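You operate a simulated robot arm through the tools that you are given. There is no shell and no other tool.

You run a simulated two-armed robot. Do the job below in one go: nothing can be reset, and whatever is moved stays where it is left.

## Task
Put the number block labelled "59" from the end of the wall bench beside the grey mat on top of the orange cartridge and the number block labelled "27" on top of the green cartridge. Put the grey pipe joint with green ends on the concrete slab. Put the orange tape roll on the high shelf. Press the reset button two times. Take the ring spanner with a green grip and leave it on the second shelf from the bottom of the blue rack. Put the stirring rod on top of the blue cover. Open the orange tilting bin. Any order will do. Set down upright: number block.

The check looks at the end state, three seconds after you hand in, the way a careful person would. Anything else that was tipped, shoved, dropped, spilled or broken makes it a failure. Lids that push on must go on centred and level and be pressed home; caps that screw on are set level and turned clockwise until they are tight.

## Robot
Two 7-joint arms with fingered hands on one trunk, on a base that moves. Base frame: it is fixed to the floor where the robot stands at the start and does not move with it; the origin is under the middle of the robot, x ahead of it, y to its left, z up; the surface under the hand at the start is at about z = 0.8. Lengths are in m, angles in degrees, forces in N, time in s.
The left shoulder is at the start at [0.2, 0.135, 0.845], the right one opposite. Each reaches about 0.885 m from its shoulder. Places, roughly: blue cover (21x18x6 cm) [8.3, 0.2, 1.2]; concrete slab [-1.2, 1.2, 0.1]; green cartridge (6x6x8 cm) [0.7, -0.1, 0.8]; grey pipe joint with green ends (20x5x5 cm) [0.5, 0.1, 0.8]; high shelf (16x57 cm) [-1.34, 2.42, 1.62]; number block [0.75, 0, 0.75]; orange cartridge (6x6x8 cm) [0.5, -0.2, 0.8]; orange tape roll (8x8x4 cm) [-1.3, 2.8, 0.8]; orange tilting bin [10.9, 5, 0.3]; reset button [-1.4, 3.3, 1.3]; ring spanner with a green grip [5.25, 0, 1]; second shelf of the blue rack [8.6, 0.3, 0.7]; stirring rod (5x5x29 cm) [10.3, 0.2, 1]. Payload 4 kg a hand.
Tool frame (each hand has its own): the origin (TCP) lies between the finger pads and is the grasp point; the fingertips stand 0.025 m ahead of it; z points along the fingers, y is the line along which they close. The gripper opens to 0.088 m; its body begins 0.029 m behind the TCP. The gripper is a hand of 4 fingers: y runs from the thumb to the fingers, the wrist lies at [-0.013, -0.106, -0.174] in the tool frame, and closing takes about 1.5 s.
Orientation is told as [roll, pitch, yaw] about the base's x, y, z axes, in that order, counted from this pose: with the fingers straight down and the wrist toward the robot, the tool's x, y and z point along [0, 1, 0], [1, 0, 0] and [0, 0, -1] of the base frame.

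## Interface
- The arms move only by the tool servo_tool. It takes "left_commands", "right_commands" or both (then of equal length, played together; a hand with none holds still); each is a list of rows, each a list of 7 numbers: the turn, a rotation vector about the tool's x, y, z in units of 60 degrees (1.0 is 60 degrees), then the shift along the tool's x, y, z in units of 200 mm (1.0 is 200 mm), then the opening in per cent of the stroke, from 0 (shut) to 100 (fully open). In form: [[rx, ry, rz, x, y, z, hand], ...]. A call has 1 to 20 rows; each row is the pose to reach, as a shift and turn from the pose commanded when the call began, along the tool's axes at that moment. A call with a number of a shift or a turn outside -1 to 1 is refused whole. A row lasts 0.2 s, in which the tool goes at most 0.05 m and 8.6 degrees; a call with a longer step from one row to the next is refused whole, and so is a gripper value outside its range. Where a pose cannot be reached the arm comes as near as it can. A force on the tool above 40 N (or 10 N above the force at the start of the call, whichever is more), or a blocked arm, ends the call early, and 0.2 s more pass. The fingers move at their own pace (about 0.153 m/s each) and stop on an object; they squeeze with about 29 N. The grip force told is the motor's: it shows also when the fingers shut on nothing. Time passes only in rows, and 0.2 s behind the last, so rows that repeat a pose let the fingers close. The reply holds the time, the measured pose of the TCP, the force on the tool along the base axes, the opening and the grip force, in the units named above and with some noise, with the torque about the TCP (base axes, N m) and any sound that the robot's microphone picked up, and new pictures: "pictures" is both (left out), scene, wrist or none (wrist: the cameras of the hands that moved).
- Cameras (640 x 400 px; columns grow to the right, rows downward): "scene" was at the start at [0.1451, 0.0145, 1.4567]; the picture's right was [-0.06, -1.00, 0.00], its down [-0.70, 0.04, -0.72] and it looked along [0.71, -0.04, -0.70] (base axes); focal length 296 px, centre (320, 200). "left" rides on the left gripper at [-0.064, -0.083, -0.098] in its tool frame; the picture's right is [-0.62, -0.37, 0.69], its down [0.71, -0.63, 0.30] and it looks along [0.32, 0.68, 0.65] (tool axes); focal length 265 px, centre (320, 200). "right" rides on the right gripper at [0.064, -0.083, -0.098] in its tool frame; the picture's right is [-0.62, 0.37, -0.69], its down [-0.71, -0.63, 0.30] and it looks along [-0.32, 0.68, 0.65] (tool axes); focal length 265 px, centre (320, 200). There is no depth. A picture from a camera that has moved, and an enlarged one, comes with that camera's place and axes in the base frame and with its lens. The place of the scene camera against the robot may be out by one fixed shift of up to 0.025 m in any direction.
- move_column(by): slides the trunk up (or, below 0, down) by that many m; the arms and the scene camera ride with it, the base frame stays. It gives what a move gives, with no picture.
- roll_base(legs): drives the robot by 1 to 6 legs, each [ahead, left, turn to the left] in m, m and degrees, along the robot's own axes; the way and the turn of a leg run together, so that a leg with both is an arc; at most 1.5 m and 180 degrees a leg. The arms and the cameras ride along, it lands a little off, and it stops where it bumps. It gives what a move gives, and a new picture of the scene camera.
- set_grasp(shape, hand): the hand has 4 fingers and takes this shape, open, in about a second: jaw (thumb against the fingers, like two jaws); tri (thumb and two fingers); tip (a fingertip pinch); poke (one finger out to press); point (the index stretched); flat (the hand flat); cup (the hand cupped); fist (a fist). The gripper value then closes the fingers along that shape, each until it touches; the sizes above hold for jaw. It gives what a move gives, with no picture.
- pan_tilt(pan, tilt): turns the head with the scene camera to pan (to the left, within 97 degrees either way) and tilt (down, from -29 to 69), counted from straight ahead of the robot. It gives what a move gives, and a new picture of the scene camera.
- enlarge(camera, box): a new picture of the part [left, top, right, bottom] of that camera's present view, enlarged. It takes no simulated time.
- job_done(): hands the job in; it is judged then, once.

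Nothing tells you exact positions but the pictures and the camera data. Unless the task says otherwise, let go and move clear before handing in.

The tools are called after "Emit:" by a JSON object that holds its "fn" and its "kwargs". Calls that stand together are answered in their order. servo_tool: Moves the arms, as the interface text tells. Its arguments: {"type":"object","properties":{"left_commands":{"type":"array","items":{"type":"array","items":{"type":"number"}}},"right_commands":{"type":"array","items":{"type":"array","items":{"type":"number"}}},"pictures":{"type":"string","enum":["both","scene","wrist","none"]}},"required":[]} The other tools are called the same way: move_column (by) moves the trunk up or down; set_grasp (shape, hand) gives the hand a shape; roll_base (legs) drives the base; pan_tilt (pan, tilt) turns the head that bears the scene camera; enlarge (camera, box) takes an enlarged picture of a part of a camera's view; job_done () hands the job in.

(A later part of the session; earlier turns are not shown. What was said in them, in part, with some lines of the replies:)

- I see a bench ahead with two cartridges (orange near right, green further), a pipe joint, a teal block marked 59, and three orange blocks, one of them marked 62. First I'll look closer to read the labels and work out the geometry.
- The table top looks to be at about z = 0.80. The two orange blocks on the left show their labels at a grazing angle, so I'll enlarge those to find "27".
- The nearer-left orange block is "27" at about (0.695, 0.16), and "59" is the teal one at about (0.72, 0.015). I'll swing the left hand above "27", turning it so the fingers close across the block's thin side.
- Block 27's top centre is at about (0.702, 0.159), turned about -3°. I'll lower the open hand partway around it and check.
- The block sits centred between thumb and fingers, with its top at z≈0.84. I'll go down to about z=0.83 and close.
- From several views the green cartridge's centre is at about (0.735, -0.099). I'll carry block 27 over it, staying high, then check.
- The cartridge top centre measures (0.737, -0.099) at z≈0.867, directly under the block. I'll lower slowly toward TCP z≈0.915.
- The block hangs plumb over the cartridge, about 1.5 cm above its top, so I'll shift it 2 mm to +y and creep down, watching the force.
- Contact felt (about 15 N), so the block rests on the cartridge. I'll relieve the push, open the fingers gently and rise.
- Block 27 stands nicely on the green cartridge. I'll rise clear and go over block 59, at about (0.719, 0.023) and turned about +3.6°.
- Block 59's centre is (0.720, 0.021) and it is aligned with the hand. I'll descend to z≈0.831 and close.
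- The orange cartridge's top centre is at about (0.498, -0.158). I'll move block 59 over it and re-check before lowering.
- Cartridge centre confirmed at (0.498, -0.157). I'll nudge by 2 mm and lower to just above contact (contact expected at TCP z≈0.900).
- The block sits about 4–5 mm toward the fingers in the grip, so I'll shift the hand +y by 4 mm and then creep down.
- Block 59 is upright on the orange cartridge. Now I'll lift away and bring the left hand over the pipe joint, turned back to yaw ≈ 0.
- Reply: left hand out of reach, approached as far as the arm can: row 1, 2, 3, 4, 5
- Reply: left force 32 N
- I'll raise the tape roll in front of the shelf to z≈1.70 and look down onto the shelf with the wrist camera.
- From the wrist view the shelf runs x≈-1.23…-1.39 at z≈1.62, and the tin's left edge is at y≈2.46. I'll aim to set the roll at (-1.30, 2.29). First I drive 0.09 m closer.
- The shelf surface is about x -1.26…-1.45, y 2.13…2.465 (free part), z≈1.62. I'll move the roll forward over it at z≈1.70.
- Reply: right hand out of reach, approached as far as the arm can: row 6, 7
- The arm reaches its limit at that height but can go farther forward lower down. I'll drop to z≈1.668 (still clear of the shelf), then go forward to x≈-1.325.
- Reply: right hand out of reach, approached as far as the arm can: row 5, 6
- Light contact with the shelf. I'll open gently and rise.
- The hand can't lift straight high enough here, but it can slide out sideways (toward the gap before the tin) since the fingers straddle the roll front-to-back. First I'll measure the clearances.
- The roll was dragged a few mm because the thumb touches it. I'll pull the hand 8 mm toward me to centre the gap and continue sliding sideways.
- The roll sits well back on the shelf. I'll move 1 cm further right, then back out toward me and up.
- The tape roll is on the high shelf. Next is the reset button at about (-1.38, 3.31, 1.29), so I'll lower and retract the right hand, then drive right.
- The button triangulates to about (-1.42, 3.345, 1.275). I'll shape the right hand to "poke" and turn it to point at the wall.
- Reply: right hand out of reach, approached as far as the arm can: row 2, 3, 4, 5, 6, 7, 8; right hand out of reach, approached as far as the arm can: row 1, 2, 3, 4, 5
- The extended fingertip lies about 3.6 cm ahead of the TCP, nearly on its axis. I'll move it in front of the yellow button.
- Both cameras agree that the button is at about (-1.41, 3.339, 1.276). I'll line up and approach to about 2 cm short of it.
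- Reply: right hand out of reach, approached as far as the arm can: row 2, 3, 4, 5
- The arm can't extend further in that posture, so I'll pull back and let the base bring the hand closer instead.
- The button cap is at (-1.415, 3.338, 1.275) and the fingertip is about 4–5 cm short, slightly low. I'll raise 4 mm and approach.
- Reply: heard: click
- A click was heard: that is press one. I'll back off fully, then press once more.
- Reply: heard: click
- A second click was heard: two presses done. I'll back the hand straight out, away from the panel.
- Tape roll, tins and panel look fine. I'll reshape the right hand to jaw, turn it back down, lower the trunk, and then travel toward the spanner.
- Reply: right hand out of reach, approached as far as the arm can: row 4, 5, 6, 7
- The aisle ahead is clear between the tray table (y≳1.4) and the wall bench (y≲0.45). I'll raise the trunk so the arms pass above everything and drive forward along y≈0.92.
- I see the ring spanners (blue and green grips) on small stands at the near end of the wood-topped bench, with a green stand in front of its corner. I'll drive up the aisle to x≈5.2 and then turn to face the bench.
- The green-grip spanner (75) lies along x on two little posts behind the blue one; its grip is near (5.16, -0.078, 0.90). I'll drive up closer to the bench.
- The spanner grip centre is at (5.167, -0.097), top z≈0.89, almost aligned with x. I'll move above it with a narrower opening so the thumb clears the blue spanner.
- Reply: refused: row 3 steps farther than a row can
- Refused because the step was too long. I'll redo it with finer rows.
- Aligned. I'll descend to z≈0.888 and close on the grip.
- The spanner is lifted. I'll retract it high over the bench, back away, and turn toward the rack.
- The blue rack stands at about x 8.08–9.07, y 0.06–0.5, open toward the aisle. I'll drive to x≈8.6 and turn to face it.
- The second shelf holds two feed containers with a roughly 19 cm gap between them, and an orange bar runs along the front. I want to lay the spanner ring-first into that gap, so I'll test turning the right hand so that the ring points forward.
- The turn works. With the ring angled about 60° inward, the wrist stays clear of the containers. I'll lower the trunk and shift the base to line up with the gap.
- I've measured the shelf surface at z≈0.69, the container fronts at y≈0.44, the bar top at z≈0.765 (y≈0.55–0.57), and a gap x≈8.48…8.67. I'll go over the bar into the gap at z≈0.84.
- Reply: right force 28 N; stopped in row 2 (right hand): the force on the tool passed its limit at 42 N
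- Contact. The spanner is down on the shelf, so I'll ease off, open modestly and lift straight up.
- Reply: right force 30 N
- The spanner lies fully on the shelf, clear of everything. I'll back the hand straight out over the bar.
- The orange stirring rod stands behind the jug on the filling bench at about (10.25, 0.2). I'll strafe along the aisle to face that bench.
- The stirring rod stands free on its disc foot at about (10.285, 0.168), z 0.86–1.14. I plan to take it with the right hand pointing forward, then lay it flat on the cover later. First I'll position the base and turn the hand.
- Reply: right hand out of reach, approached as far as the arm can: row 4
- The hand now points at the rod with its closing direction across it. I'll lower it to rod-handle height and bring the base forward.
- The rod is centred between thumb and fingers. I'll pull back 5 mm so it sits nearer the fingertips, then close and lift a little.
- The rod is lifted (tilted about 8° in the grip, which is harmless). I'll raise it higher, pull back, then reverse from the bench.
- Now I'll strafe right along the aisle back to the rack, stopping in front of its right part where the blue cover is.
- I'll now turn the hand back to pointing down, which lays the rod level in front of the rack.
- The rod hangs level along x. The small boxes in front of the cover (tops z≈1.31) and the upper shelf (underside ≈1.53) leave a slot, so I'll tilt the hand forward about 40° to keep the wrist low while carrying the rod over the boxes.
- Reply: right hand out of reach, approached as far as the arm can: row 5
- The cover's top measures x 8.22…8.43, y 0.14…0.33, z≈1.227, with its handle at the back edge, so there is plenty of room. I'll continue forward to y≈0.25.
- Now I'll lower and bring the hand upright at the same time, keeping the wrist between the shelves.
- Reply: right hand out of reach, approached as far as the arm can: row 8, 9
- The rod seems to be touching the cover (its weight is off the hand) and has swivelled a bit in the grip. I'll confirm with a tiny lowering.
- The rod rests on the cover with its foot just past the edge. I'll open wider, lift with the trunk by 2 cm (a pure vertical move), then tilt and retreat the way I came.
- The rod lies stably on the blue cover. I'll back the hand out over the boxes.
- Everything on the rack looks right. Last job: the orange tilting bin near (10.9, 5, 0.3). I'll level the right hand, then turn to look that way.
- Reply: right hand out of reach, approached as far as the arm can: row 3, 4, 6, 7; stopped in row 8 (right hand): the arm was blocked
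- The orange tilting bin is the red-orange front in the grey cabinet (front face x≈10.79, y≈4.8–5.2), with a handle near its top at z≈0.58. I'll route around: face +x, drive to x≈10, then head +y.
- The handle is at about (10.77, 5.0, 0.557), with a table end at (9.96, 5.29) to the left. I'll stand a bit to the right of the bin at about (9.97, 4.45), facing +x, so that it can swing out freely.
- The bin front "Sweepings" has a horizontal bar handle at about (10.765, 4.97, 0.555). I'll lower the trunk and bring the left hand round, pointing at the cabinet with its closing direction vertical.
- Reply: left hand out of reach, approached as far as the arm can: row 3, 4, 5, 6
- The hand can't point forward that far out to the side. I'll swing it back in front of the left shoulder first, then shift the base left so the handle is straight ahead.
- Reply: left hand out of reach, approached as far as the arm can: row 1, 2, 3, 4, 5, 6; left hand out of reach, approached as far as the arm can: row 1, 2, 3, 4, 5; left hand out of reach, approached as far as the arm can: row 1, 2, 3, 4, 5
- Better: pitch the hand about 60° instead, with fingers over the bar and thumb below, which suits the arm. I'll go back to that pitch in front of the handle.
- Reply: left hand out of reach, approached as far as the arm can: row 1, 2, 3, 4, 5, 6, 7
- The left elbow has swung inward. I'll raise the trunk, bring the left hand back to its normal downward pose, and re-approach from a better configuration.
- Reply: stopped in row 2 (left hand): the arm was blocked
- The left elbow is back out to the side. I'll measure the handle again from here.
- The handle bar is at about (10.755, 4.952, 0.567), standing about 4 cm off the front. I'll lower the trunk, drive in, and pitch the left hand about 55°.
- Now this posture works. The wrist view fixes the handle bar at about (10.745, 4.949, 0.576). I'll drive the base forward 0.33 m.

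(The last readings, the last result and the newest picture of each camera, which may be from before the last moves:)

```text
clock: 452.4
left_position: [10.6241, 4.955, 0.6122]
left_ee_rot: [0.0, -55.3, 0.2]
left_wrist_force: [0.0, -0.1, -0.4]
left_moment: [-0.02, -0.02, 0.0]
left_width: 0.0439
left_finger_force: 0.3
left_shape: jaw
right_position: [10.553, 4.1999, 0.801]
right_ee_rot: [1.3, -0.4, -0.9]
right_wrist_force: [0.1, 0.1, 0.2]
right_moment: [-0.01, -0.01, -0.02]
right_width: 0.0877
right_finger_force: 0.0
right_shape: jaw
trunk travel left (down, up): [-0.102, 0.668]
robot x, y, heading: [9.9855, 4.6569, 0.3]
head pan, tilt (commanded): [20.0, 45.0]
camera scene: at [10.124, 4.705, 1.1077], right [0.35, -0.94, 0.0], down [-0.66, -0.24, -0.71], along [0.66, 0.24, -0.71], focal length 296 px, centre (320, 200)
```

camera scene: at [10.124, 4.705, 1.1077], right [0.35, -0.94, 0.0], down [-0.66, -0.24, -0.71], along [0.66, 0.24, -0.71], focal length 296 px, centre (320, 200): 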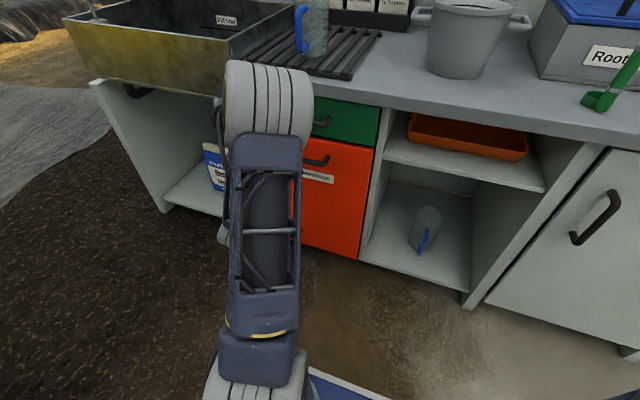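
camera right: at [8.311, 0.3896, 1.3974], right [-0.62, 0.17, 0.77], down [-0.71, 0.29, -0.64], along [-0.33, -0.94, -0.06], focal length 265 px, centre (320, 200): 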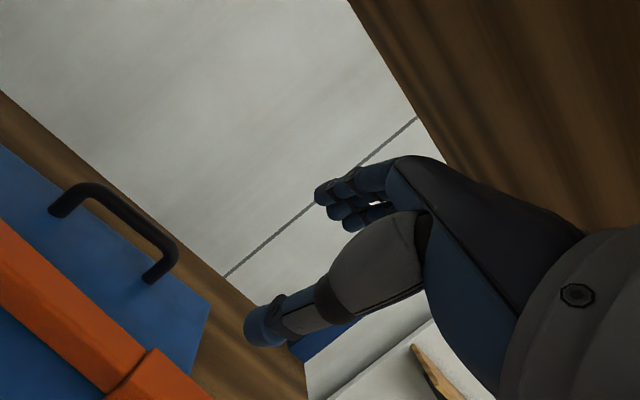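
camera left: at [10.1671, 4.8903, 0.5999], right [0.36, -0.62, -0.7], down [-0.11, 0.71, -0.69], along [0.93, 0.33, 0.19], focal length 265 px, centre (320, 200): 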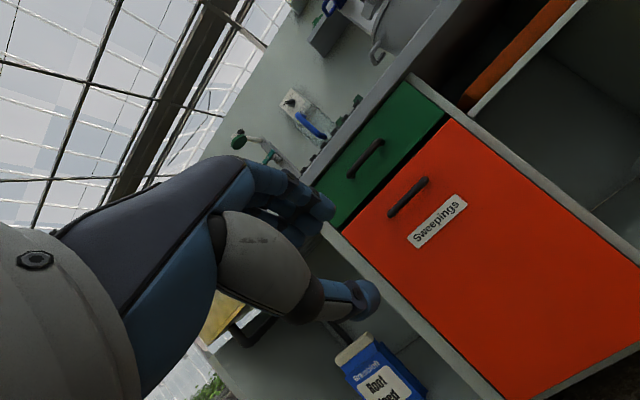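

Emit:
{"fn": "servo_tool", "kwargs": {"left_commands": [[0, 0, 0, -0.04, -0.084, 0.0585, 55], [0, 0, 0, -0.04, 0.0, 0.18, 55], [0, 0, 0, -0.04, 0.08, 0.295, 55], [0, 0, 0, -0.04, 0.15, 0.395, 55], [0, 0, 0, -0.04, 0.15, 0.395, 55]], "pictures": "wrist"}}

Emit:
{"fn": "enlarge", "kwargs": {"camera": "left", "box": [240, 140, 480, 320]}}

```text
clock: 453.6
left_position: [10.7085, 4.9475, 0.5918]
left_ee_rot: [-0.2, -55.3, 0.2]
left_wrist_force: [0.1, -0.4, -0.4]
left_moment: [0.01, -0.01, 0.02]
left_width: 0.0482
left_finger_force: 0.1
left_shape: jaw
right_position: [10.552, 4.1988, 0.8021]
right_ee_rot: [1.2, -0.4, -0.8]
right_wrist_force: [-0.1, -0.1, 0.1]
right_moment: [-0.01, 0.04, 0.0]
right_width: 0.0879
right_finger_force: 0.1
right_shape: jaw
trunk travel left (down, up): [-0.102, 0.668]
robot x, y, heading: [9.9838, 4.6586, 0.3]
head pan, tilt (commanded): [20.0, 45.0]
camera left: at [10.5808, 4.8842, 0.5797], right [0.36, -0.62, -0.7], down [-0.11, 0.71, -0.69], along [0.93, 0.33, 0.19], focal length 265 px, centre (320, 200)
```

left: 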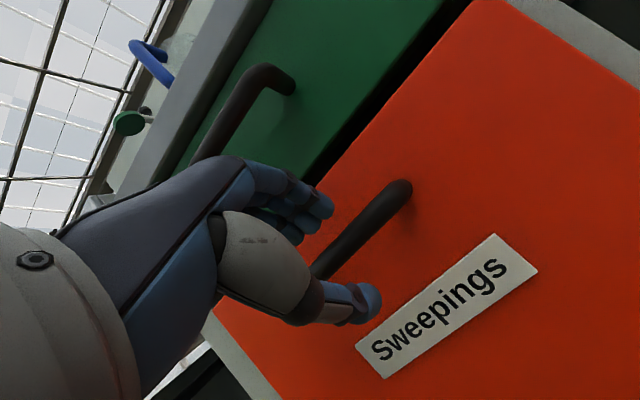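

```text
2.22 times, centred on (360, 230) of left
camera zoom: at [10.5808, 4.8842, 0.5797], right [0.36, -0.62, -0.7], down [-0.11, 0.71, -0.69], along [0.93, 0.33, 0.19], focal length 590 px, centre (231, 133)
```

zoom: 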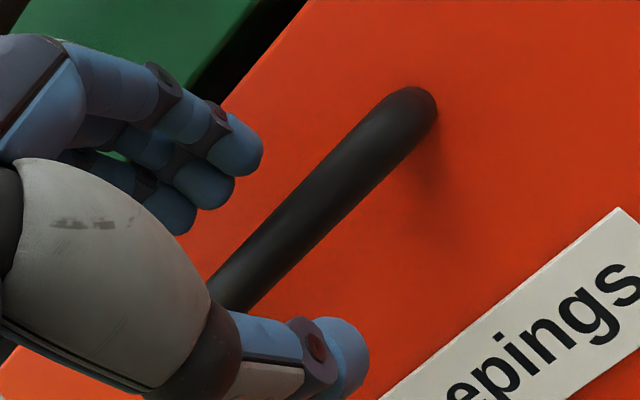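

The bar lies between fingers and thumb. I'll advance the last 2.5 cm and close on it.

Emit:
{"fn": "servo_tool", "kwargs": {"left_commands": [[0, 0, 0, 0, 0.03, 0.055, 55], [0, 0, 0, 0, 0.065, 0.115, 55], [0, 0, 0, 0, 0.065, 0.115, 30], [0, 0, 0, 0, 0.065, 0.115, 0], [0, 0, 0, 0, 0.065, 0.115, 0], [0, 0, 0, 0, 0.065, 0.115, 0], [0, 0, 0, 0, 0.065, 0.115, 0], [0, 0, 0, 0, 0.065, 0.115, 0]], "pictures": "wrist"}}

Emit:
{"fn": "enlarge", "kwargs": {"camera": "left", "box": [240, 140, 480, 320]}}

```text
clock: 455.4
left_position: [10.7321, 4.9475, 0.5889]
left_ee_rot: [-0.1, -55.0, 0.3]
left_wrist_force: [4.3, 0.9, -7.3]
left_moment: [0.11, 0.01, -0.03]
left_width: 0.0079
left_finger_force: 29.1
left_shape: jaw
right_position: [10.5516, 4.1984, 0.8009]
right_ee_rot: [1.2, -0.4, -0.9]
right_wrist_force: [0.2, 0.3, 0.2]
right_moment: [0.01, -0.02, 0.01]
right_width: 0.0877
right_finger_force: 0.1
right_shape: jaw
trunk travel left (down, up): [-0.102, 0.668]
robot x, y, heading: [9.9833, 4.6559, -0.1]
head pan, tilt (commanded): [20.0, 45.0]
camera left: at [10.6063, 4.8847, 0.5769], right [0.36, -0.62, -0.7], down [-0.11, 0.71, -0.69], along [0.93, 0.33, 0.19], focal length 265 px, centre (320, 200)
```

left: 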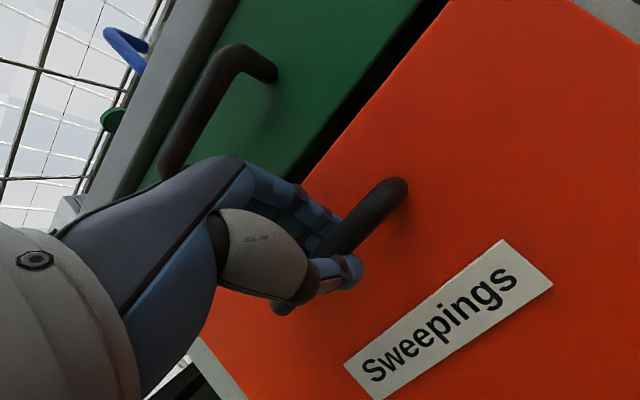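

```text
2.22 times, centred on (360, 230) of left
camera zoom: at [10.6063, 4.8847, 0.5769], right [0.36, -0.62, -0.7], down [-0.11, 0.71, -0.69], along [0.93, 0.33, 0.19], focal length 590 px, centre (231, 133)
```

zoom: 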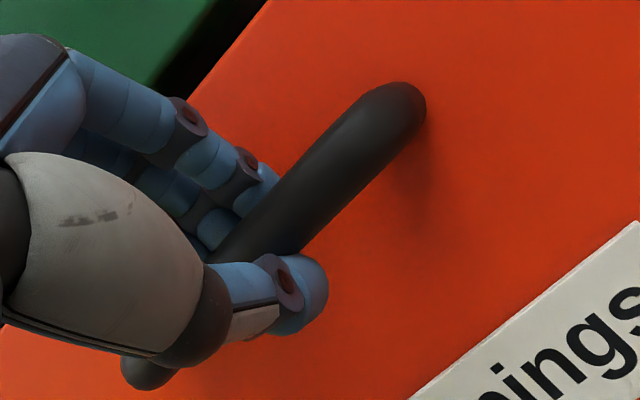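

Gripped. Now I pull along the arc of a bottom-hinged bin, in small steps, watching force.

Emit:
{"fn": "servo_tool", "kwargs": {"left_commands": [[0, 0, 0, 0, -0.035, -0.04, 0], [0, 0, 0, 0, -0.075, -0.082, 0], [0, 0, 0, 0, -0.113, -0.125, 0], [0, 0, 0, 0, -0.152, -0.1685, 0]], "pictures": "both"}}

```text
clock: 456.4
left_position: [10.6874, 4.9486, 0.5825]
left_ee_rot: [-0.1, -55.0, 0.2]
left_wrist_force: [5.0, 2.2, -14.6]
left_moment: [0.08, 0.05, -0.01]
left_width: 0.0078
left_finger_force: 28.7
left_shape: jaw
right_position: [10.5526, 4.1992, 0.8012]
right_ee_rot: [1.3, -0.3, -0.9]
right_wrist_force: [0.7, 0.1, -0.1]
right_moment: [0.0, 0.02, -0.01]
right_width: 0.0879
right_finger_force: 0.1
right_shape: jaw
trunk travel left (down, up): [-0.102, 0.668]
robot x, y, heading: [9.9834, 4.6581, 0.2]
head pan, tilt (commanded): [20.0, 45.0]
camera scene: at [10.1244, 4.7051, 1.1075], right [0.35, -0.94, 0.0], down [-0.66, -0.24, -0.71], along [0.66, 0.24, -0.71], focal length 296 px, centre (320, 200)
camera left: at [10.5608, 4.8846, 0.5712], right [0.36, -0.62, -0.7], down [-0.11, 0.71, -0.69], along [0.93, 0.33, 0.19], focal length 265 px, centre (320, 200)
```

scene: 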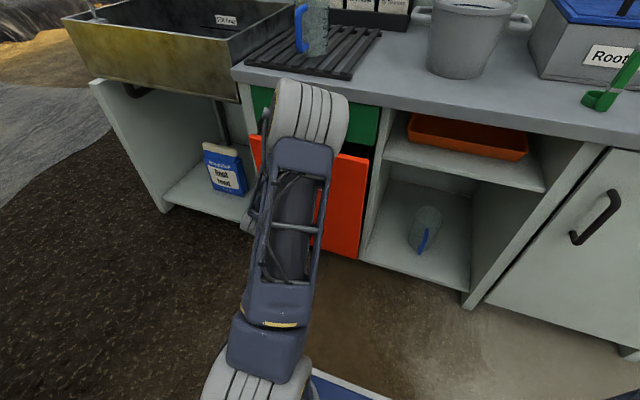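
left: 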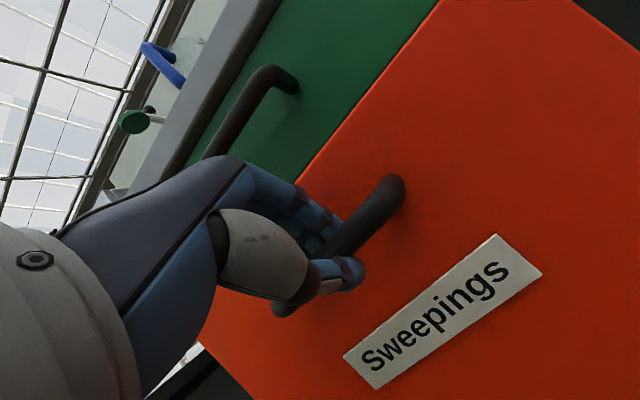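

The bin front is tilting out. The downward pull suggests a slightly steeper arc, so I'll follow it a bit lower.

Emit:
{"fn": "servo_tool", "kwargs": {"left_commands": [[0, 0, 0, 0, -0.06, -0.03, 0], [0, 0, 0, 0, -0.1, -0.065, 0], [0, 0, 0, 0, -0.145, -0.105, 0], [0, 0, 0, 0, -0.19, -0.142, 0]], "pictures": "none"}}

Emit:
{"fn": "servo_tool", "kwargs": {"left_commands": [[0, 0, 0, 0, -0.05, -0.033, 0], [0, 0, 0, 0, -0.1, -0.066, 0], [0, 0, 0, 0, -0.145, -0.1, 0], [0, 0, 0, 0, -0.192, -0.133, 0]], "pictures": "both"}}

```text
clock: 457.4
left_position: [10.6416, 4.9482, 0.5684]
left_ee_rot: [0.0, -55.0, 0.2]
left_wrist_force: [2.9, 3.7, -2.7]
left_moment: [0.11, -0.08, 0.01]
left_width: 0.0084
left_finger_force: 29.0
left_shape: jaw
right_position: [10.5534, 4.2008, 0.8013]
right_ee_rot: [1.3, -0.4, -0.9]
right_wrist_force: [0.1, 0.0, 1.0]
right_moment: [0.0, -0.03, -0.02]
right_width: 0.0879
right_finger_force: 0.1
right_shape: jaw
trunk travel left (down, up): [-0.102, 0.668]
robot x, y, heading: [9.9839, 4.6534, 0.3]
head pan, tilt (commanded): [20.0, 45.0]
```

```text
clock: 458.4
left_position: [10.5987, 4.9478, 0.552]
left_ee_rot: [-0.1, -55.0, 0.3]
left_wrist_force: [6.5, 3.9, -13.8]
left_moment: [0.08, 0.0, 0.03]
left_width: 0.0085
left_finger_force: 29.0
left_shape: jaw
right_position: [10.5527, 4.1987, 0.8014]
right_ee_rot: [1.2, -0.3, -0.9]
right_wrist_force: [-0.4, 0.5, 0.5]
right_moment: [0.02, 0.02, 0.02]
right_width: 0.0876
right_finger_force: 0.0
right_shape: jaw
trunk travel left (down, up): [-0.102, 0.668]
robot x, y, heading: [9.9824, 4.6565, 0.2]
head pan, tilt (commanded): [20.0, 45.0]
camera scene: at [10.1244, 4.7051, 1.1074], right [0.35, -0.94, 0.0], down [-0.66, -0.24, -0.71], along [0.66, 0.24, -0.71], focal length 296 px, centre (320, 200)
camera left: at [10.472, 4.8844, 0.5398], right [0.36, -0.62, -0.7], down [-0.11, 0.71, -0.69], along [0.93, 0.33, 0.18], focal length 265 px, centre (320, 200)
```

scene: 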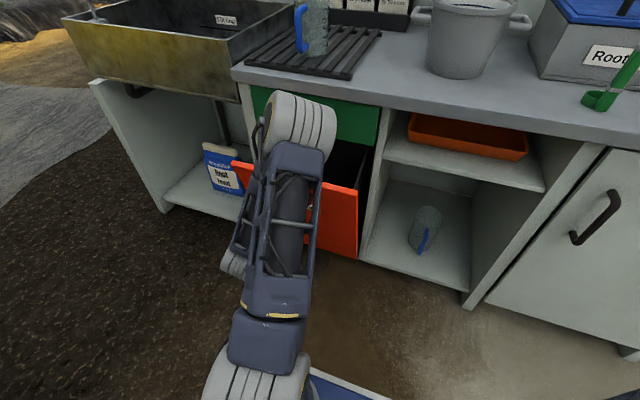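
left: 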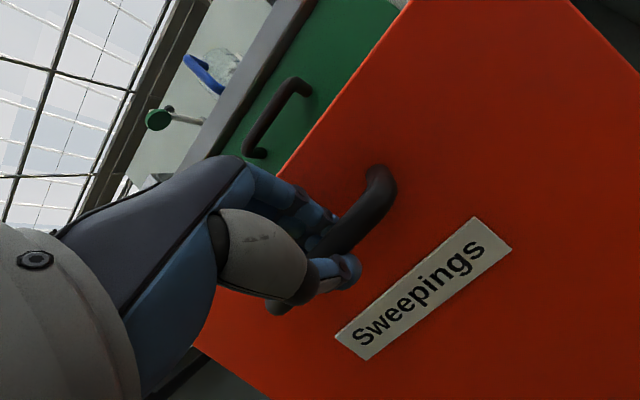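

Emit:
{"fn": "servo_tool", "kwargs": {"left_commands": [[0, 0, 0, 0, -0.06, -0.02, 0], [0, 0, 0, 0, -0.115, -0.048, 0], [0, 0, 0, 0, -0.17, -0.077, 0], [0, 0, 0, 0, -0.228, -0.105, 0]], "pictures": "none"}}

Emit:
{"fn": "servo_tool", "kwargs": {"left_commands": [[0, 0, 0, 0, -0.06, -0.022, 0], [0, 0, 0, 0, -0.118, -0.046, 0], [0, 0, 0, 0, -0.176, -0.07, 0], [0, 0, 0, 0, -0.235, -0.095, 0]], "pictures": "both"}}

```text
clock: 459.4
left_position: [10.5706, 4.9507, 0.5341]
left_ee_rot: [-0.3, -55.1, 0.2]
left_wrist_force: [3.1, -3.7, -4.8]
left_moment: [0.03, 0.01, -0.13]
left_width: 0.0086
left_finger_force: 28.9
left_shape: jaw
left hand out of reach, approached as far as the arm can: row 3, 4
right_position: [10.5525, 4.1989, 0.8025]
right_ee_rot: [1.3, -0.4, -0.8]
right_wrist_force: [0.6, 0.1, -0.3]
right_moment: [0.01, -0.02, -0.01]
right_width: 0.0879
right_finger_force: 0.1
right_shape: jaw
trunk travel left (down, up): [-0.102, 0.668]
robot x, y, heading: [9.9828, 4.6562, 0.1]
head pan, tilt (commanded): [20.0, 45.0]
```

```text
clock: 460.4
left_position: [10.5674, 4.9622, 0.5287]
left_ee_rot: [-0.7, -54.9, 0.4]
left_wrist_force: [8.8, -27.3, -20.7]
left_moment: [0.05, 0.14, -0.33]
left_width: 0.0085
left_finger_force: 29.4
left_shape: jaw
left hand out of reach, approached as far as the arm can: row 1, 2, 3, 4
right_position: [10.5519, 4.1995, 0.8008]
right_ee_rot: [1.3, -0.3, -0.9]
right_wrist_force: [-0.8, 0.0, -0.6]
right_moment: [-0.01, 0.02, 0.01]
right_width: 0.0881
right_finger_force: 0.1
right_shape: jaw
trunk travel left (down, up): [-0.102, 0.668]
robot x, y, heading: [9.9841, 4.6568, -0.1]
head pan, tilt (commanded): [20.0, 45.0]
camera scene: at [10.1245, 4.7046, 1.1074], right [0.35, -0.94, 0.0], down [-0.66, -0.24, -0.71], along [0.66, 0.24, -0.71], focal length 296 px, centre (320, 200)
camera left: at [10.4397, 4.8983, 0.5184], right [0.35, -0.63, -0.7], down [-0.11, 0.71, -0.69], along [0.93, 0.32, 0.18], focal length 265 px, centre (320, 200)
```

scene: 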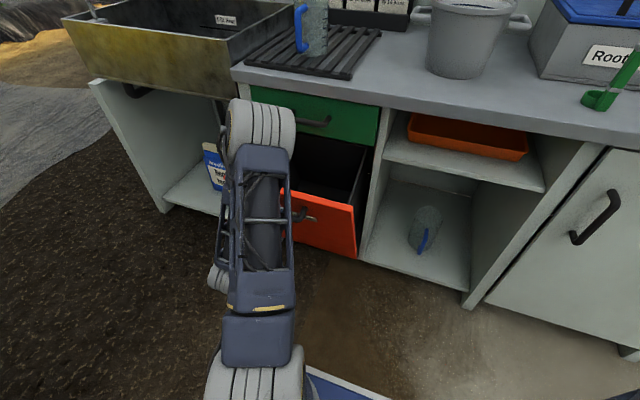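
left: 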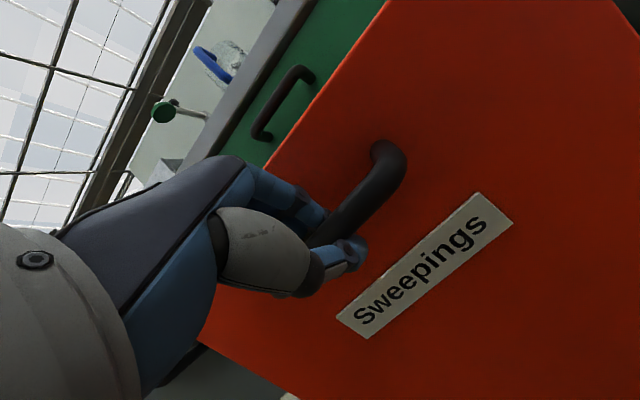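

The arm is now too folded to pull further. I'll relax the side load, let go gently, back the base up 0.2 m, and re-grip to pull the rest of the way.

Emit:
{"fn": "servo_tool", "kwargs": {"left_commands": [[0, 0, 0, -0.03, 0.01, 0, 0], [0, 0, 0, -0.06, 0.02, 0.01, 0], [0, 0, 0, -0.06, 0.02, 0.01, 0]], "pictures": "none"}}

Emit:
{"fn": "servo_tool", "kwargs": {"left_commands": [[0, 0, 0, 0, 0, 0, 20], [0, 0, 0, 0, 0, 0, 35], [0, 0, 0, 0, 0, 0, 50], [0, 0, 0, 0, 0, 0, 55], [0, 0, 0, 0, 0, 0, 55]], "pictures": "both"}}

```text
clock: 461.2
left_position: [10.5697, 4.9551, 0.5324]
left_ee_rot: [0.3, -54.9, 0.3]
left_wrist_force: [11.3, 15.3, -23.6]
left_moment: [0.09, 0.1, 0.05]
left_width: 0.0079
left_finger_force: 29.0
left_shape: jaw
right_position: [10.5534, 4.2004, 0.8009]
right_ee_rot: [1.3, -0.3, -0.7]
right_wrist_force: [1.2, 0.4, 0.2]
right_moment: [0.01, 0.01, 0.04]
right_width: 0.0879
right_finger_force: 0.0
right_shape: jaw
trunk travel left (down, up): [-0.102, 0.668]
robot x, y, heading: [9.9839, 4.6609, 0.4]
head pan, tilt (commanded): [20.0, 45.0]
```

```text
clock: 462.4
left_position: [10.5703, 4.9522, 0.5321]
left_ee_rot: [-0.1, -55.1, 0.2]
left_wrist_force: [-0.4, -1.3, -0.5]
left_moment: [0.0, -0.04, 0.04]
left_width: 0.0477
left_finger_force: 0.1
left_shape: jaw
right_position: [10.5518, 4.1998, 0.8014]
right_ee_rot: [1.3, -0.4, -0.9]
right_wrist_force: [-0.7, 0.0, 0.0]
right_moment: [-0.01, -0.02, 0.03]
right_width: 0.0878
right_finger_force: 0.0
right_shape: jaw
trunk travel left (down, up): [-0.102, 0.668]
robot x, y, heading: [9.9854, 4.6584, 0.3]
head pan, tilt (commanded): [20.0, 45.0]
camera scene: at [10.124, 4.7049, 1.1077], right [0.35, -0.94, 0.0], down [-0.66, -0.24, -0.71], along [0.66, 0.24, -0.71], focal length 296 px, centre (320, 200)
camera left: at [10.4442, 4.8878, 0.5209], right [0.36, -0.62, -0.7], down [-0.11, 0.71, -0.69], along [0.93, 0.33, 0.19], focal length 265 px, centre (320, 200)
```

scene: 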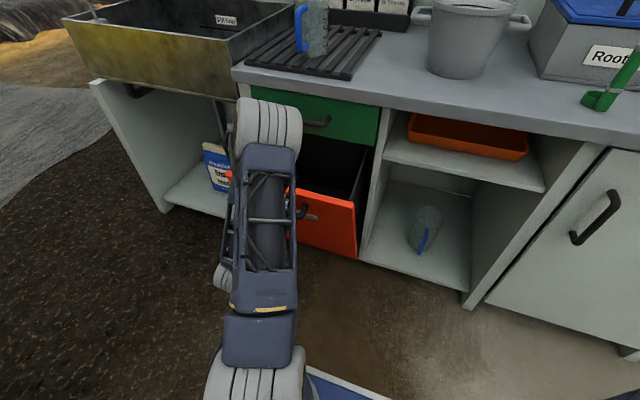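
left: 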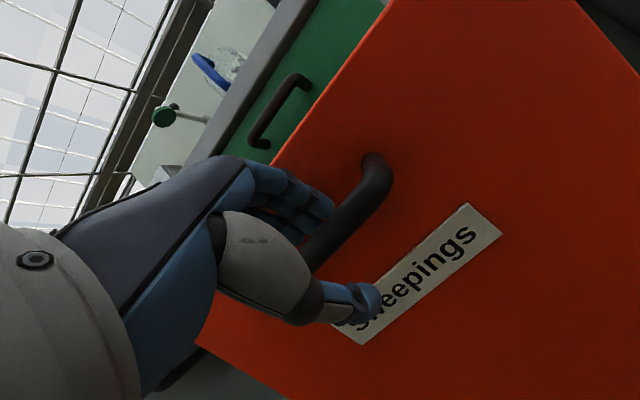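

The bin stays where it is (about 20° open). I'll back up the base and re-grip.

Emit:
{"fn": "roll_base", "kwargs": {"legs": [[-0.22, 0, 0]]}}

Emit:
{"fn": "enlarge", "kwargs": {"camera": "left", "box": [0, 0, 640, 400]}}

```text
clock: 464.1
left_position: [10.35, 4.9507, 0.533]
left_ee_rot: [-0.1, -55.1, 0.3]
left_wrist_force: [-1.1, 0.9, 0.3]
left_moment: [0.03, -0.01, -0.01]
left_width: 0.0479
left_finger_force: 0.1
left_shape: jaw
right_position: [10.3326, 4.1988, 0.802]
right_ee_rot: [1.2, -0.5, -0.7]
right_wrist_force: [-0.5, 0.4, -0.2]
right_moment: [0.01, 0.0, -0.03]
right_width: 0.0879
right_finger_force: 0.1
right_shape: jaw
trunk travel left (down, up): [-0.102, 0.668]
robot x, y, heading: [9.7652, 4.6572, 0.1]
head pan, tilt (commanded): [20.0, 45.0]
camera scene: at [9.9033, 4.7041, 1.1077], right [0.35, -0.94, 0.0], down [-0.66, -0.25, -0.71], along [0.66, 0.25, -0.71], focal length 296 px, centre (320, 200)
```

scene: 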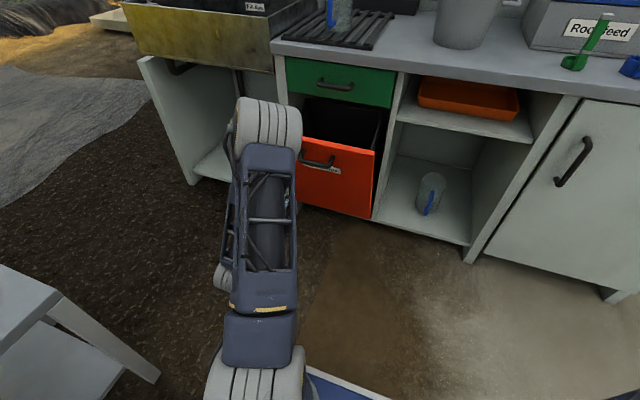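

```text
1.00 times, centred on (320, 200) of left (not enlarged: the box is as wide or as high as the picture)
camera zoom: at [10.2233, 4.8872, 0.5208], right [0.36, -0.62, -0.7], down [-0.11, 0.71, -0.69], along [0.93, 0.33, 0.19], focal length 265 px, centre (320, 200)
```

zoom: 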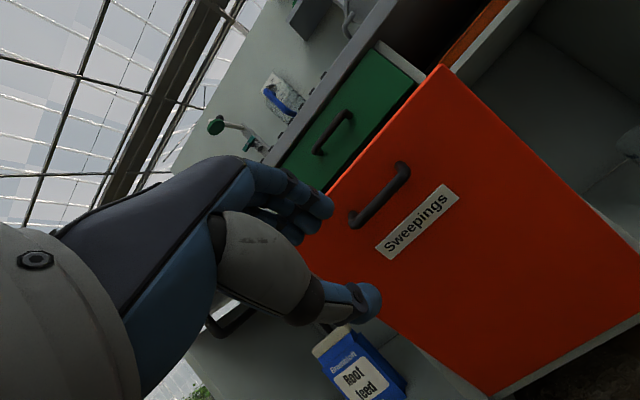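

Emit:
{"fn": "servo_tool", "kwargs": {"left_commands": [[0, 0, 0, 0, 0.12, 0.172, 55], [0, 0, 0, 0, 0.24, 0.344, 55], [0, 0, 0, 0, 0.36, 0.516, 55], [0, 0, 0, 0, 0.46, 0.66, 55], [0, 0, 0, 0, 0.55, 0.79, 55], [0, 0, 0, 0, 0.55, 0.79, 55]], "pictures": "wrist"}}

Emit:
{"fn": "enlarge", "kwargs": {"camera": "left", "box": [240, 140, 480, 320]}}

```text
clock: 465.5
left_position: [10.5418, 4.9511, 0.5328]
left_ee_rot: [-0.1, -55.1, 0.4]
left_wrist_force: [0.6, 0.2, -0.5]
left_moment: [0.0, 0.01, 0.04]
left_width: 0.0481
left_finger_force: 0.1
left_shape: jaw
right_position: [10.3321, 4.1991, 0.8012]
right_ee_rot: [1.3, -0.4, -0.8]
right_wrist_force: [0.3, 0.1, -0.2]
right_moment: [-0.01, 0.0, 0.04]
right_width: 0.0879
right_finger_force: 0.0
right_shape: jaw
trunk travel left (down, up): [-0.102, 0.668]
robot x, y, heading: [9.7642, 4.656, 0.2]
head pan, tilt (commanded): [20.0, 45.0]
camera left: at [10.4155, 4.8876, 0.5208], right [0.36, -0.62, -0.7], down [-0.11, 0.71, -0.69], along [0.93, 0.33, 0.19], focal length 265 px, centre (320, 200)
```

left: 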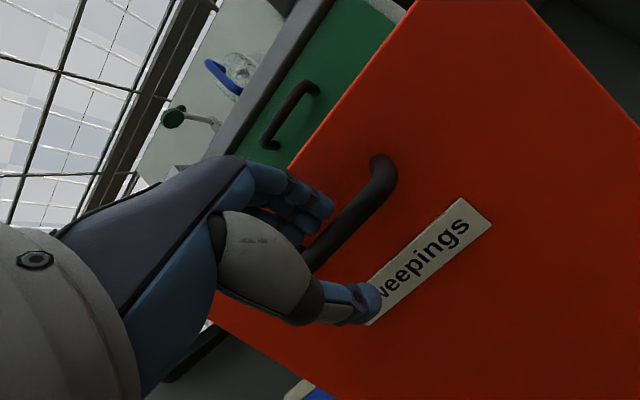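

```text
2.22 times, centred on (360, 230) of left
camera zoom: at [10.4155, 4.8876, 0.5208], right [0.36, -0.62, -0.7], down [-0.11, 0.71, -0.69], along [0.93, 0.33, 0.19], focal length 590 px, centre (231, 133)
```

zoom: 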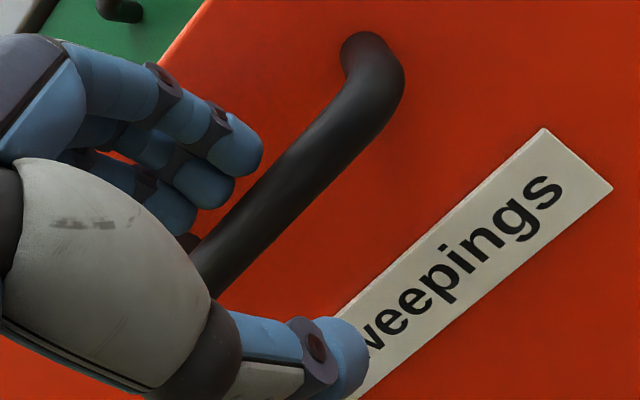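

Emit:
{"fn": "servo_tool", "kwargs": {"left_commands": [[0, 0, 0, 0, 0.06, -0.02, 60], [0, 0, 0, 0, 0.11, -0.02, 60], [0, 0, 0, 0, 0.11, 0.03, 60], [0, 0, 0, 0, 0.1, 0.08, 60], [0, 0, 0, 0, 0.1, 0.11, 60], [0, 0, 0, 0, 0.1, 0.11, 30], [0, 0, 0, 0, 0.1, 0.11, 0], [0, 0, 0, 0, 0.1, 0.11, 0], [0, 0, 0, 0, 0.1, 0.11, 0], [0, 0, 0, 0, 0.1, 0.11, 0], [0, 0, 0, 0, 0.1, 0.11, 0]], "pictures": "wrist"}}

```text
clock: 467.9
left_position: [10.5709, 4.9515, 0.5338]
left_ee_rot: [-0.2, -54.9, 0.4]
left_wrist_force: [10.4, 0.9, -22.0]
left_moment: [0.03, 0.12, -0.08]
left_width: 0.0056
left_finger_force: 28.3
left_shape: jaw
right_position: [10.3333, 4.1993, 0.801]
right_ee_rot: [1.3, -0.3, -0.7]
right_wrist_force: [0.7, -0.5, 0.1]
right_moment: [-0.01, -0.01, 0.01]
right_width: 0.0877
right_finger_force: 0.2
right_shape: jaw
trunk travel left (down, up): [-0.102, 0.668]
robot x, y, heading: [9.7621, 4.6555, 0.4]
head pan, tilt (commanded): [20.0, 45.0]
camera left: at [10.4452, 4.8879, 0.5224], right [0.36, -0.62, -0.7], down [-0.12, 0.71, -0.69], along [0.93, 0.33, 0.18], focal length 265 px, centre (320, 200)
```

left: 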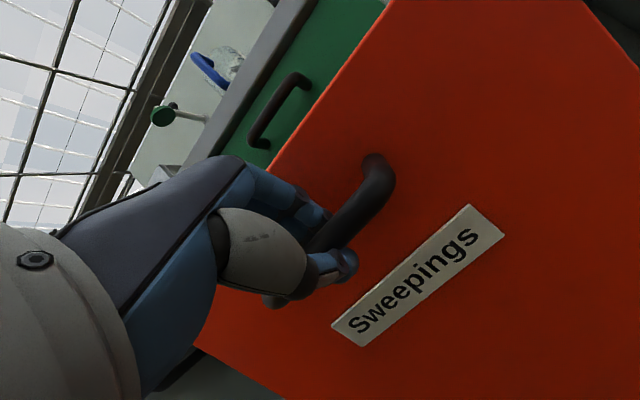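

Emit:
{"fn": "servo_tool", "kwargs": {"left_commands": [[0, 0, 0, 0, -0.02, 0.02, 0], [0, 0, 0, 0, -0.09, 0.0, 0], [0, 0, 0, 0, -0.16, -0.03, 0], [0, 0, 0, 0, -0.23, -0.06, 0], [0, 0, 0, 0, -0.29, -0.09, 0], [0, 0, 0, 0, -0.344, -0.1265, 0]], "pictures": "both"}}

```text
clock: 469.3
left_position: [10.5106, 4.9514, 0.4919]
left_ee_rot: [-0.1, -54.7, 0.3]
left_wrist_force: [15.5, 4.6, -24.6]
left_moment: [-0.02, 0.06, -0.01]
left_width: 0.0054
left_finger_force: 29.0
left_shape: jaw
right_position: [10.3324, 4.1979, 0.8002]
right_ee_rot: [1.2, -0.3, -0.9]
right_wrist_force: [0.3, -0.1, 0.6]
right_moment: [0.01, 0.0, -0.02]
right_width: 0.0876
right_finger_force: 0.0
right_shape: jaw
trunk travel left (down, up): [-0.102, 0.668]
robot x, y, heading: [9.7616, 4.6561, 0.4]
head pan, tilt (commanded): [20.0, 45.0]
camera scene: at [9.9041, 4.7044, 1.1071], right [0.35, -0.94, 0.0], down [-0.66, -0.25, -0.71], along [0.66, 0.25, -0.71], focal length 296 px, centre (320, 200)
camera left: at [10.3846, 4.8877, 0.4805], right [0.35, -0.62, -0.7], down [-0.12, 0.71, -0.69], along [0.93, 0.33, 0.18], focal length 265 px, centre (320, 200)
```

scene: 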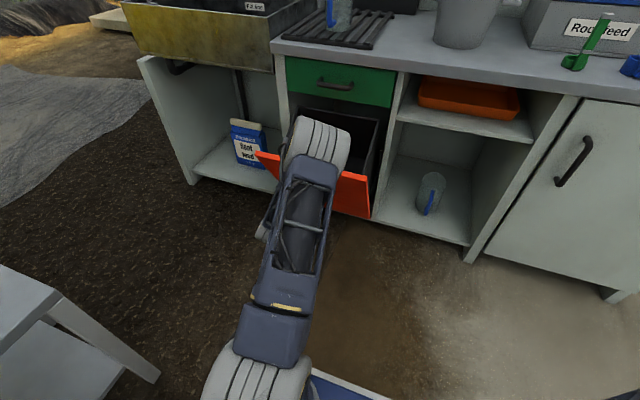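
left: 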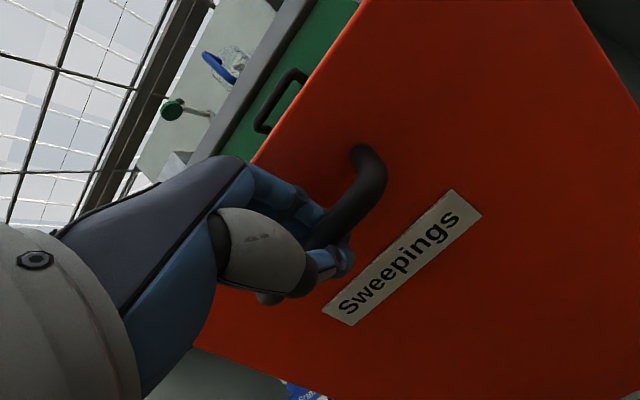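

Emit:
{"fn": "servo_tool", "kwargs": {"left_commands": [[0, 0, 0, 0, -0.03, 0.02, 0], [0, 0, 0, 0, -0.08, 0.01, 0], [0, 0, 0, 0, -0.13, -0.01, 0], [0, 0, 0, 0, -0.19, -0.025, 0]], "pictures": "none"}}

Emit:
{"fn": "servo_tool", "kwargs": {"left_commands": [[0, 0, 0, 0, -0.04, -0.005, 0], [0, 0, 0, 0, -0.09, -0.015, 0], [0, 0, 0, 0, -0.14, -0.03, 0], [0, 0, 0, 0, -0.18, -0.04, 0]], "pictures": "both"}}

```text
clock: 470.3
left_position: [10.4859, 4.952, 0.4654]
left_ee_rot: [-0.1, -55.1, 0.3]
left_wrist_force: [-1.4, 1.1, -1.1]
left_moment: [0.04, 0.02, -0.02]
left_width: 0.0058
left_finger_force: 29.3
left_shape: jaw
right_position: [10.3316, 4.1987, 0.8017]
right_ee_rot: [1.3, -0.3, -0.8]
right_wrist_force: [-0.2, 0.0, -0.1]
right_moment: [0.03, 0.01, 0.0]
right_width: 0.088
right_finger_force: 0.0
right_shape: jaw
trunk travel left (down, up): [-0.102, 0.668]
robot x, y, heading: [9.7629, 4.6557, 0.5]
head pan, tilt (commanded): [20.0, 45.0]
```

```text
clock: 471.3
left_position: [10.467, 4.9516, 0.4485]
left_ee_rot: [0.5, -56.1, -0.5]
left_wrist_force: [25.0, 4.8, 0.0]
left_moment: [-0.03, 0.1, -0.03]
left_width: 0.005
left_finger_force: 28.9
left_shape: jaw
right_position: [10.3335, 4.1991, 0.8007]
right_ee_rot: [1.2, -0.4, -0.9]
right_wrist_force: [-0.1, 0.3, -0.9]
right_moment: [-0.03, -0.01, 0.03]
right_width: 0.0876
right_finger_force: 0.0
right_shape: jaw
trunk travel left (down, up): [-0.102, 0.668]
robot x, y, heading: [9.7659, 4.6607, 0.4]
head pan, tilt (commanded): [20.0, 45.0]
stopped in row 4 (left hand): the force on the tool passed its limit at 46 N (the readings are from after the stop); the commanded pose is now the measured one
camera scene: at [9.9042, 4.7042, 1.1076], right [0.35, -0.94, 0.0], down [-0.66, -0.24, -0.71], along [0.66, 0.24, -0.71], focal length 296 px, centre (320, 200)
camera left: at [10.3398, 4.888, 0.4329], right [0.37, -0.62, -0.69], down [-0.1, 0.72, -0.69], along [0.92, 0.32, 0.2], focal length 265 px, centre (320, 200)
```

scene: 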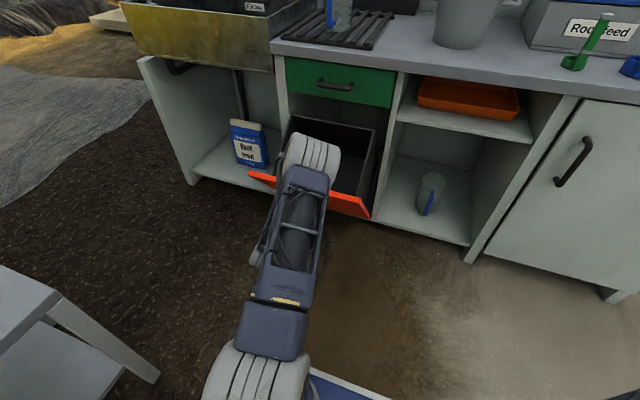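
left: 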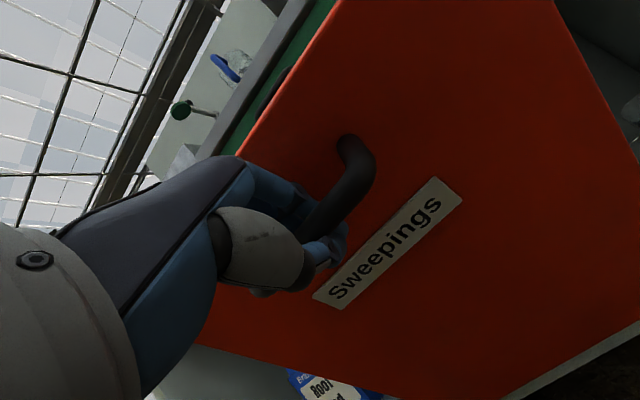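

A firm end stop was reached, so the bin is fully open. I'll ease the load, open the fingers and withdraw.

Emit:
{"fn": "servo_tool", "kwargs": {"left_commands": [[0, 0, 0, 0, 0.012, 0.016, 0], [0, 0, 0, 0, 0.012, 0.016, 20], [0, 0, 0, 0, 0.012, 0.016, 35], [0, 0, 0, 0, 0.012, 0.016, 50], [0, 0, 0, 0, 0.012, 0.016, 60], [0, 0, 0, 0, 0.012, 0.016, 60]], "pictures": "both"}}

Emit:
{"fn": "enlarge", "kwargs": {"camera": "left", "box": [240, 100, 480, 300]}}

```text
clock: 472.7
left_position: [10.4675, 4.9502, 0.4468]
left_ee_rot: [0.2, -55.8, -0.3]
left_wrist_force: [-0.6, 0.0, -2.9]
left_moment: [-0.01, 0.03, 0.02]
left_width: 0.051
left_finger_force: 0.0
left_shape: jaw
right_position: [10.3317, 4.1992, 0.8014]
right_ee_rot: [1.3, -0.5, -0.8]
right_wrist_force: [-0.1, 0.1, -0.3]
right_moment: [-0.03, -0.05, -0.06]
right_width: 0.0879
right_finger_force: 0.0
right_shape: jaw
trunk travel left (down, up): [-0.102, 0.668]
robot x, y, heading: [9.7639, 4.658, 0.2]
head pan, tilt (commanded): [20.0, 45.0]
camera scene: at [9.9038, 4.7041, 1.1076], right [0.35, -0.94, 0.0], down [-0.66, -0.25, -0.71], along [0.66, 0.25, -0.71], focal length 296 px, centre (320, 200)
camera left: at [10.342, 4.8878, 0.4327], right [0.37, -0.62, -0.7], down [-0.1, 0.72, -0.69], along [0.93, 0.32, 0.2], focal length 265 px, centre (320, 200)
```

scene: 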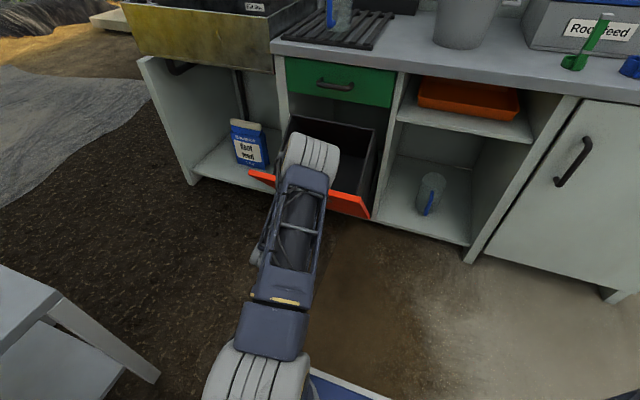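
left: 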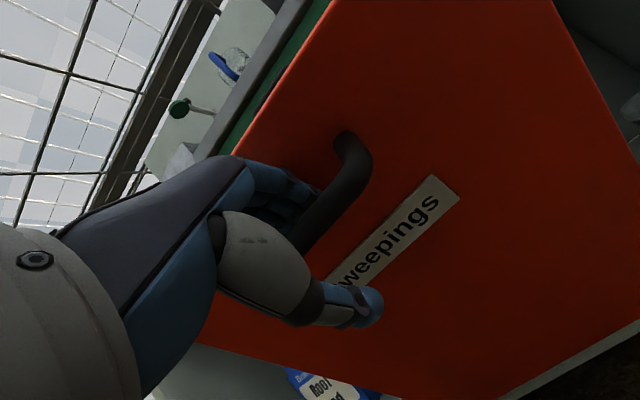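

```text
2.00 times, centred on (360, 200) of left
camera zoom: at [10.342, 4.8878, 0.4327], right [0.37, -0.62, -0.7], down [-0.1, 0.72, -0.69], along [0.93, 0.32, 0.2], focal length 531 px, centre (240, 200)
```

zoom: 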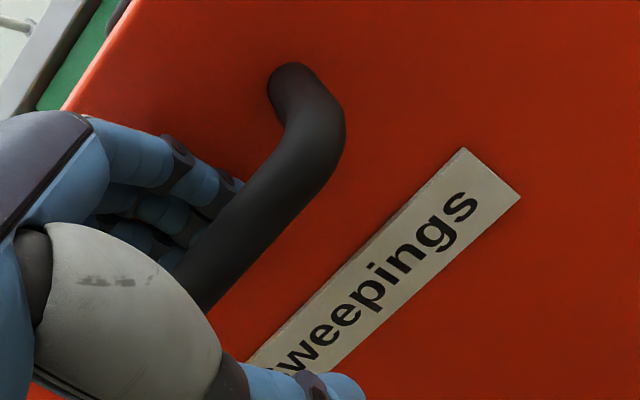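

Emit:
{"fn": "servo_tool", "kwargs": {"left_commands": [[0, 0, 0, 0, 0.005, -0.03, 70], [0, 0, 0, 0, 0.005, -0.08, 75], [0, 0, 0, 0, 0.0, -0.15, 80], [0, 0, 0, 0, 0.0, -0.25, 80], [0, 0, 0, 0, -0.02, -0.35, 80]], "pictures": "both"}}

```text
clock: 473.9
left_position: [10.4084, 4.9506, 0.4832]
left_ee_rot: [0.2, -55.9, -0.2]
left_wrist_force: [0.7, -1.0, 0.4]
left_moment: [-0.03, 0.01, -0.02]
left_width: 0.0698
left_finger_force: 0.1
left_shape: jaw
right_position: [10.3323, 4.199, 0.8012]
right_ee_rot: [1.2, -0.4, -0.8]
right_wrist_force: [0.7, -1.1, -0.4]
right_moment: [-0.02, 0.02, 0.0]
right_width: 0.0882
right_finger_force: 0.0
right_shape: jaw
trunk travel left (down, up): [-0.102, 0.668]
robot x, y, heading: [9.7686, 4.6565, 0.3]
head pan, tilt (commanded): [20.0, 45.0]
camera scene: at [9.9038, 4.7041, 1.1077], right [0.35, -0.94, 0.0], down [-0.66, -0.24, -0.71], along [0.66, 0.24, -0.71], focal length 296 px, centre (320, 200)
camera left: at [10.2817, 4.8874, 0.4689], right [0.37, -0.62, -0.69], down [-0.1, 0.72, -0.69], along [0.92, 0.32, 0.2], focal length 265 px, centre (320, 200)
```

scene: 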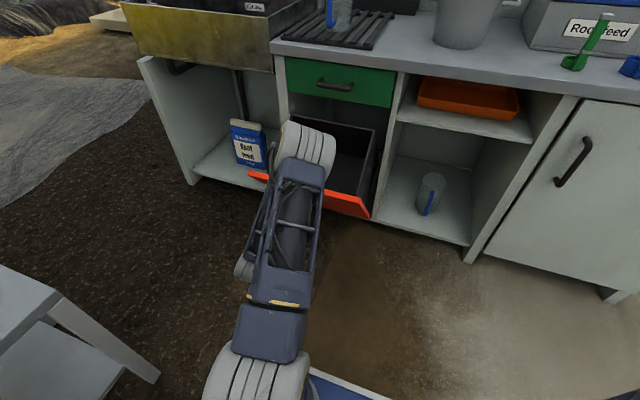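
left: 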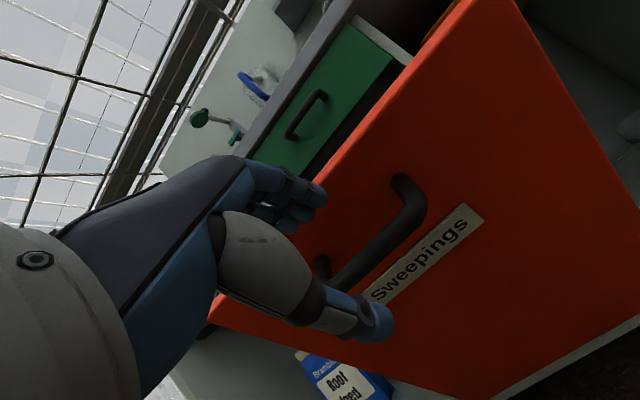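

Emit:
{"fn": "roll_base", "kwargs": {"legs": [[-0.14, 0, 0]]}}

Emit:
{"fn": "enlarge", "kwargs": {"camera": "left", "box": [0, 0, 640, 400]}}

Emit:
{"fn": "enlarge", "kwargs": {"camera": "scene", "box": [200, 40, 480, 240]}}

```text
clock: 475.2
left_position: [10.2676, 4.9499, 0.4815]
left_ee_rot: [0.2, -55.9, -0.2]
left_wrist_force: [-0.6, 0.8, -0.3]
left_moment: [0.0, -0.01, 0.02]
left_width: 0.0701
left_finger_force: 0.0
left_shape: jaw
right_position: [10.1904, 4.198, 0.8016]
right_ee_rot: [1.3, -0.4, -0.7]
right_wrist_force: [0.1, -0.6, -0.6]
right_moment: [-0.01, -0.01, -0.01]
right_width: 0.0877
right_finger_force: 0.1
right_shape: jaw
trunk travel left (down, up): [-0.102, 0.668]
robot x, y, heading: [9.6206, 4.6568, 0.5]
head pan, tilt (commanded): [20.0, 45.0]
camera scene: at [9.7624, 4.7034, 1.1077], right [0.35, -0.94, 0.0], down [-0.66, -0.25, -0.71], along [0.66, 0.25, -0.71], focal length 296 px, centre (320, 200)
```

scene: 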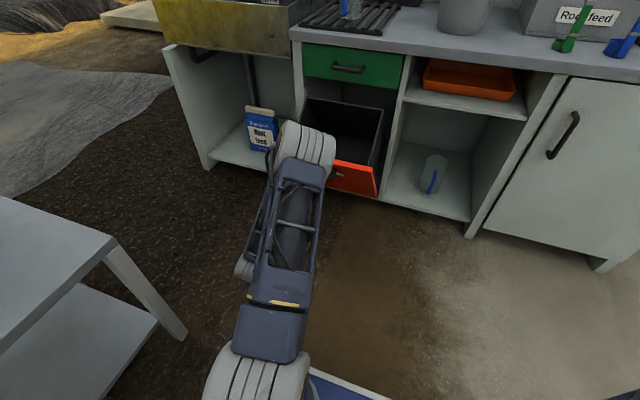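

```text
1.00 times, centred on (320, 200) of left (not enlarged: the box is as wide or as high as the picture)
camera zoom: at [10.1404, 4.887, 0.4686], right [0.37, -0.62, -0.69], down [-0.1, 0.72, -0.69], along [0.92, 0.32, 0.2], focal length 265 px, centre (320, 200)
```

zoom: 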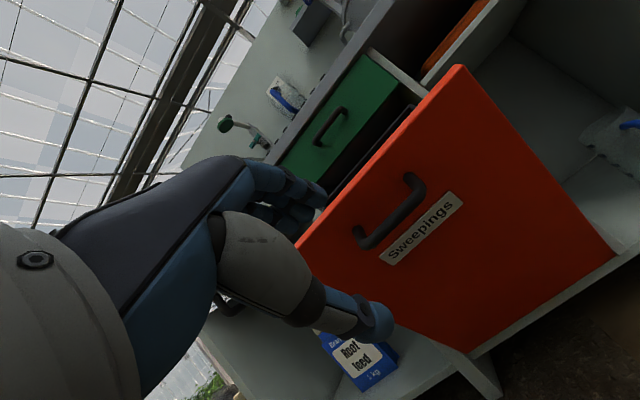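

```text
2.00 times, centred on (340, 140) of scene
camera zoom: at [9.7624, 4.7034, 1.1077], right [0.35, -0.94, 0.0], down [-0.66, -0.25, -0.71], along [0.66, 0.25, -0.71], focal length 592 px, centre (280, 320)
```

zoom: 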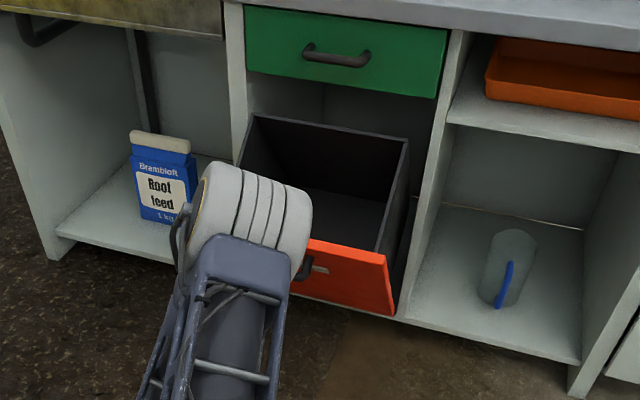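

The bin stands fully open on its own and both hands are clear. Both blocks, the pipe joint, the tape roll, two button clicks, the spanner, the rod and the bin are all done, so I'm handing in.

Emit:
{"fn": "job_done", "kwargs": {}}

```text
The job is handed in.
```

I did all eight parts of the job and handed it in. I haven't seen the check's verdict.

- **Number blocks:** "59" stands upright on the orange cartridge, a few millimetres off centre. "27" stands upright on the green cartridge.
- **Pipe joint:** it lies on the concrete slab.
- **Tape roll:** it lies flat on the high shelf, left of the tin. It shifted a few millimetres as I drew the hand out but stayed fully on.
- **Reset button:** pressed twice, and I heard one click for each press.
- **Spanner:** the green-grip one ("75") lies fully on the second shelf of the blue rack, between the two feed containers.
- **Stirring rod:** it lies flat across the blue cover. It is longer than the cover, so its disc foot sticks out just past the left edge.
- **Tilting bin:** I pulled it out to its end stop in two pulls, and it stays open on its own.

I let go of everything, and both hands are clear. I did not drive back to the first bench for a last look at the blocks. They looked right when I last passed them, before going to the spanner bench.
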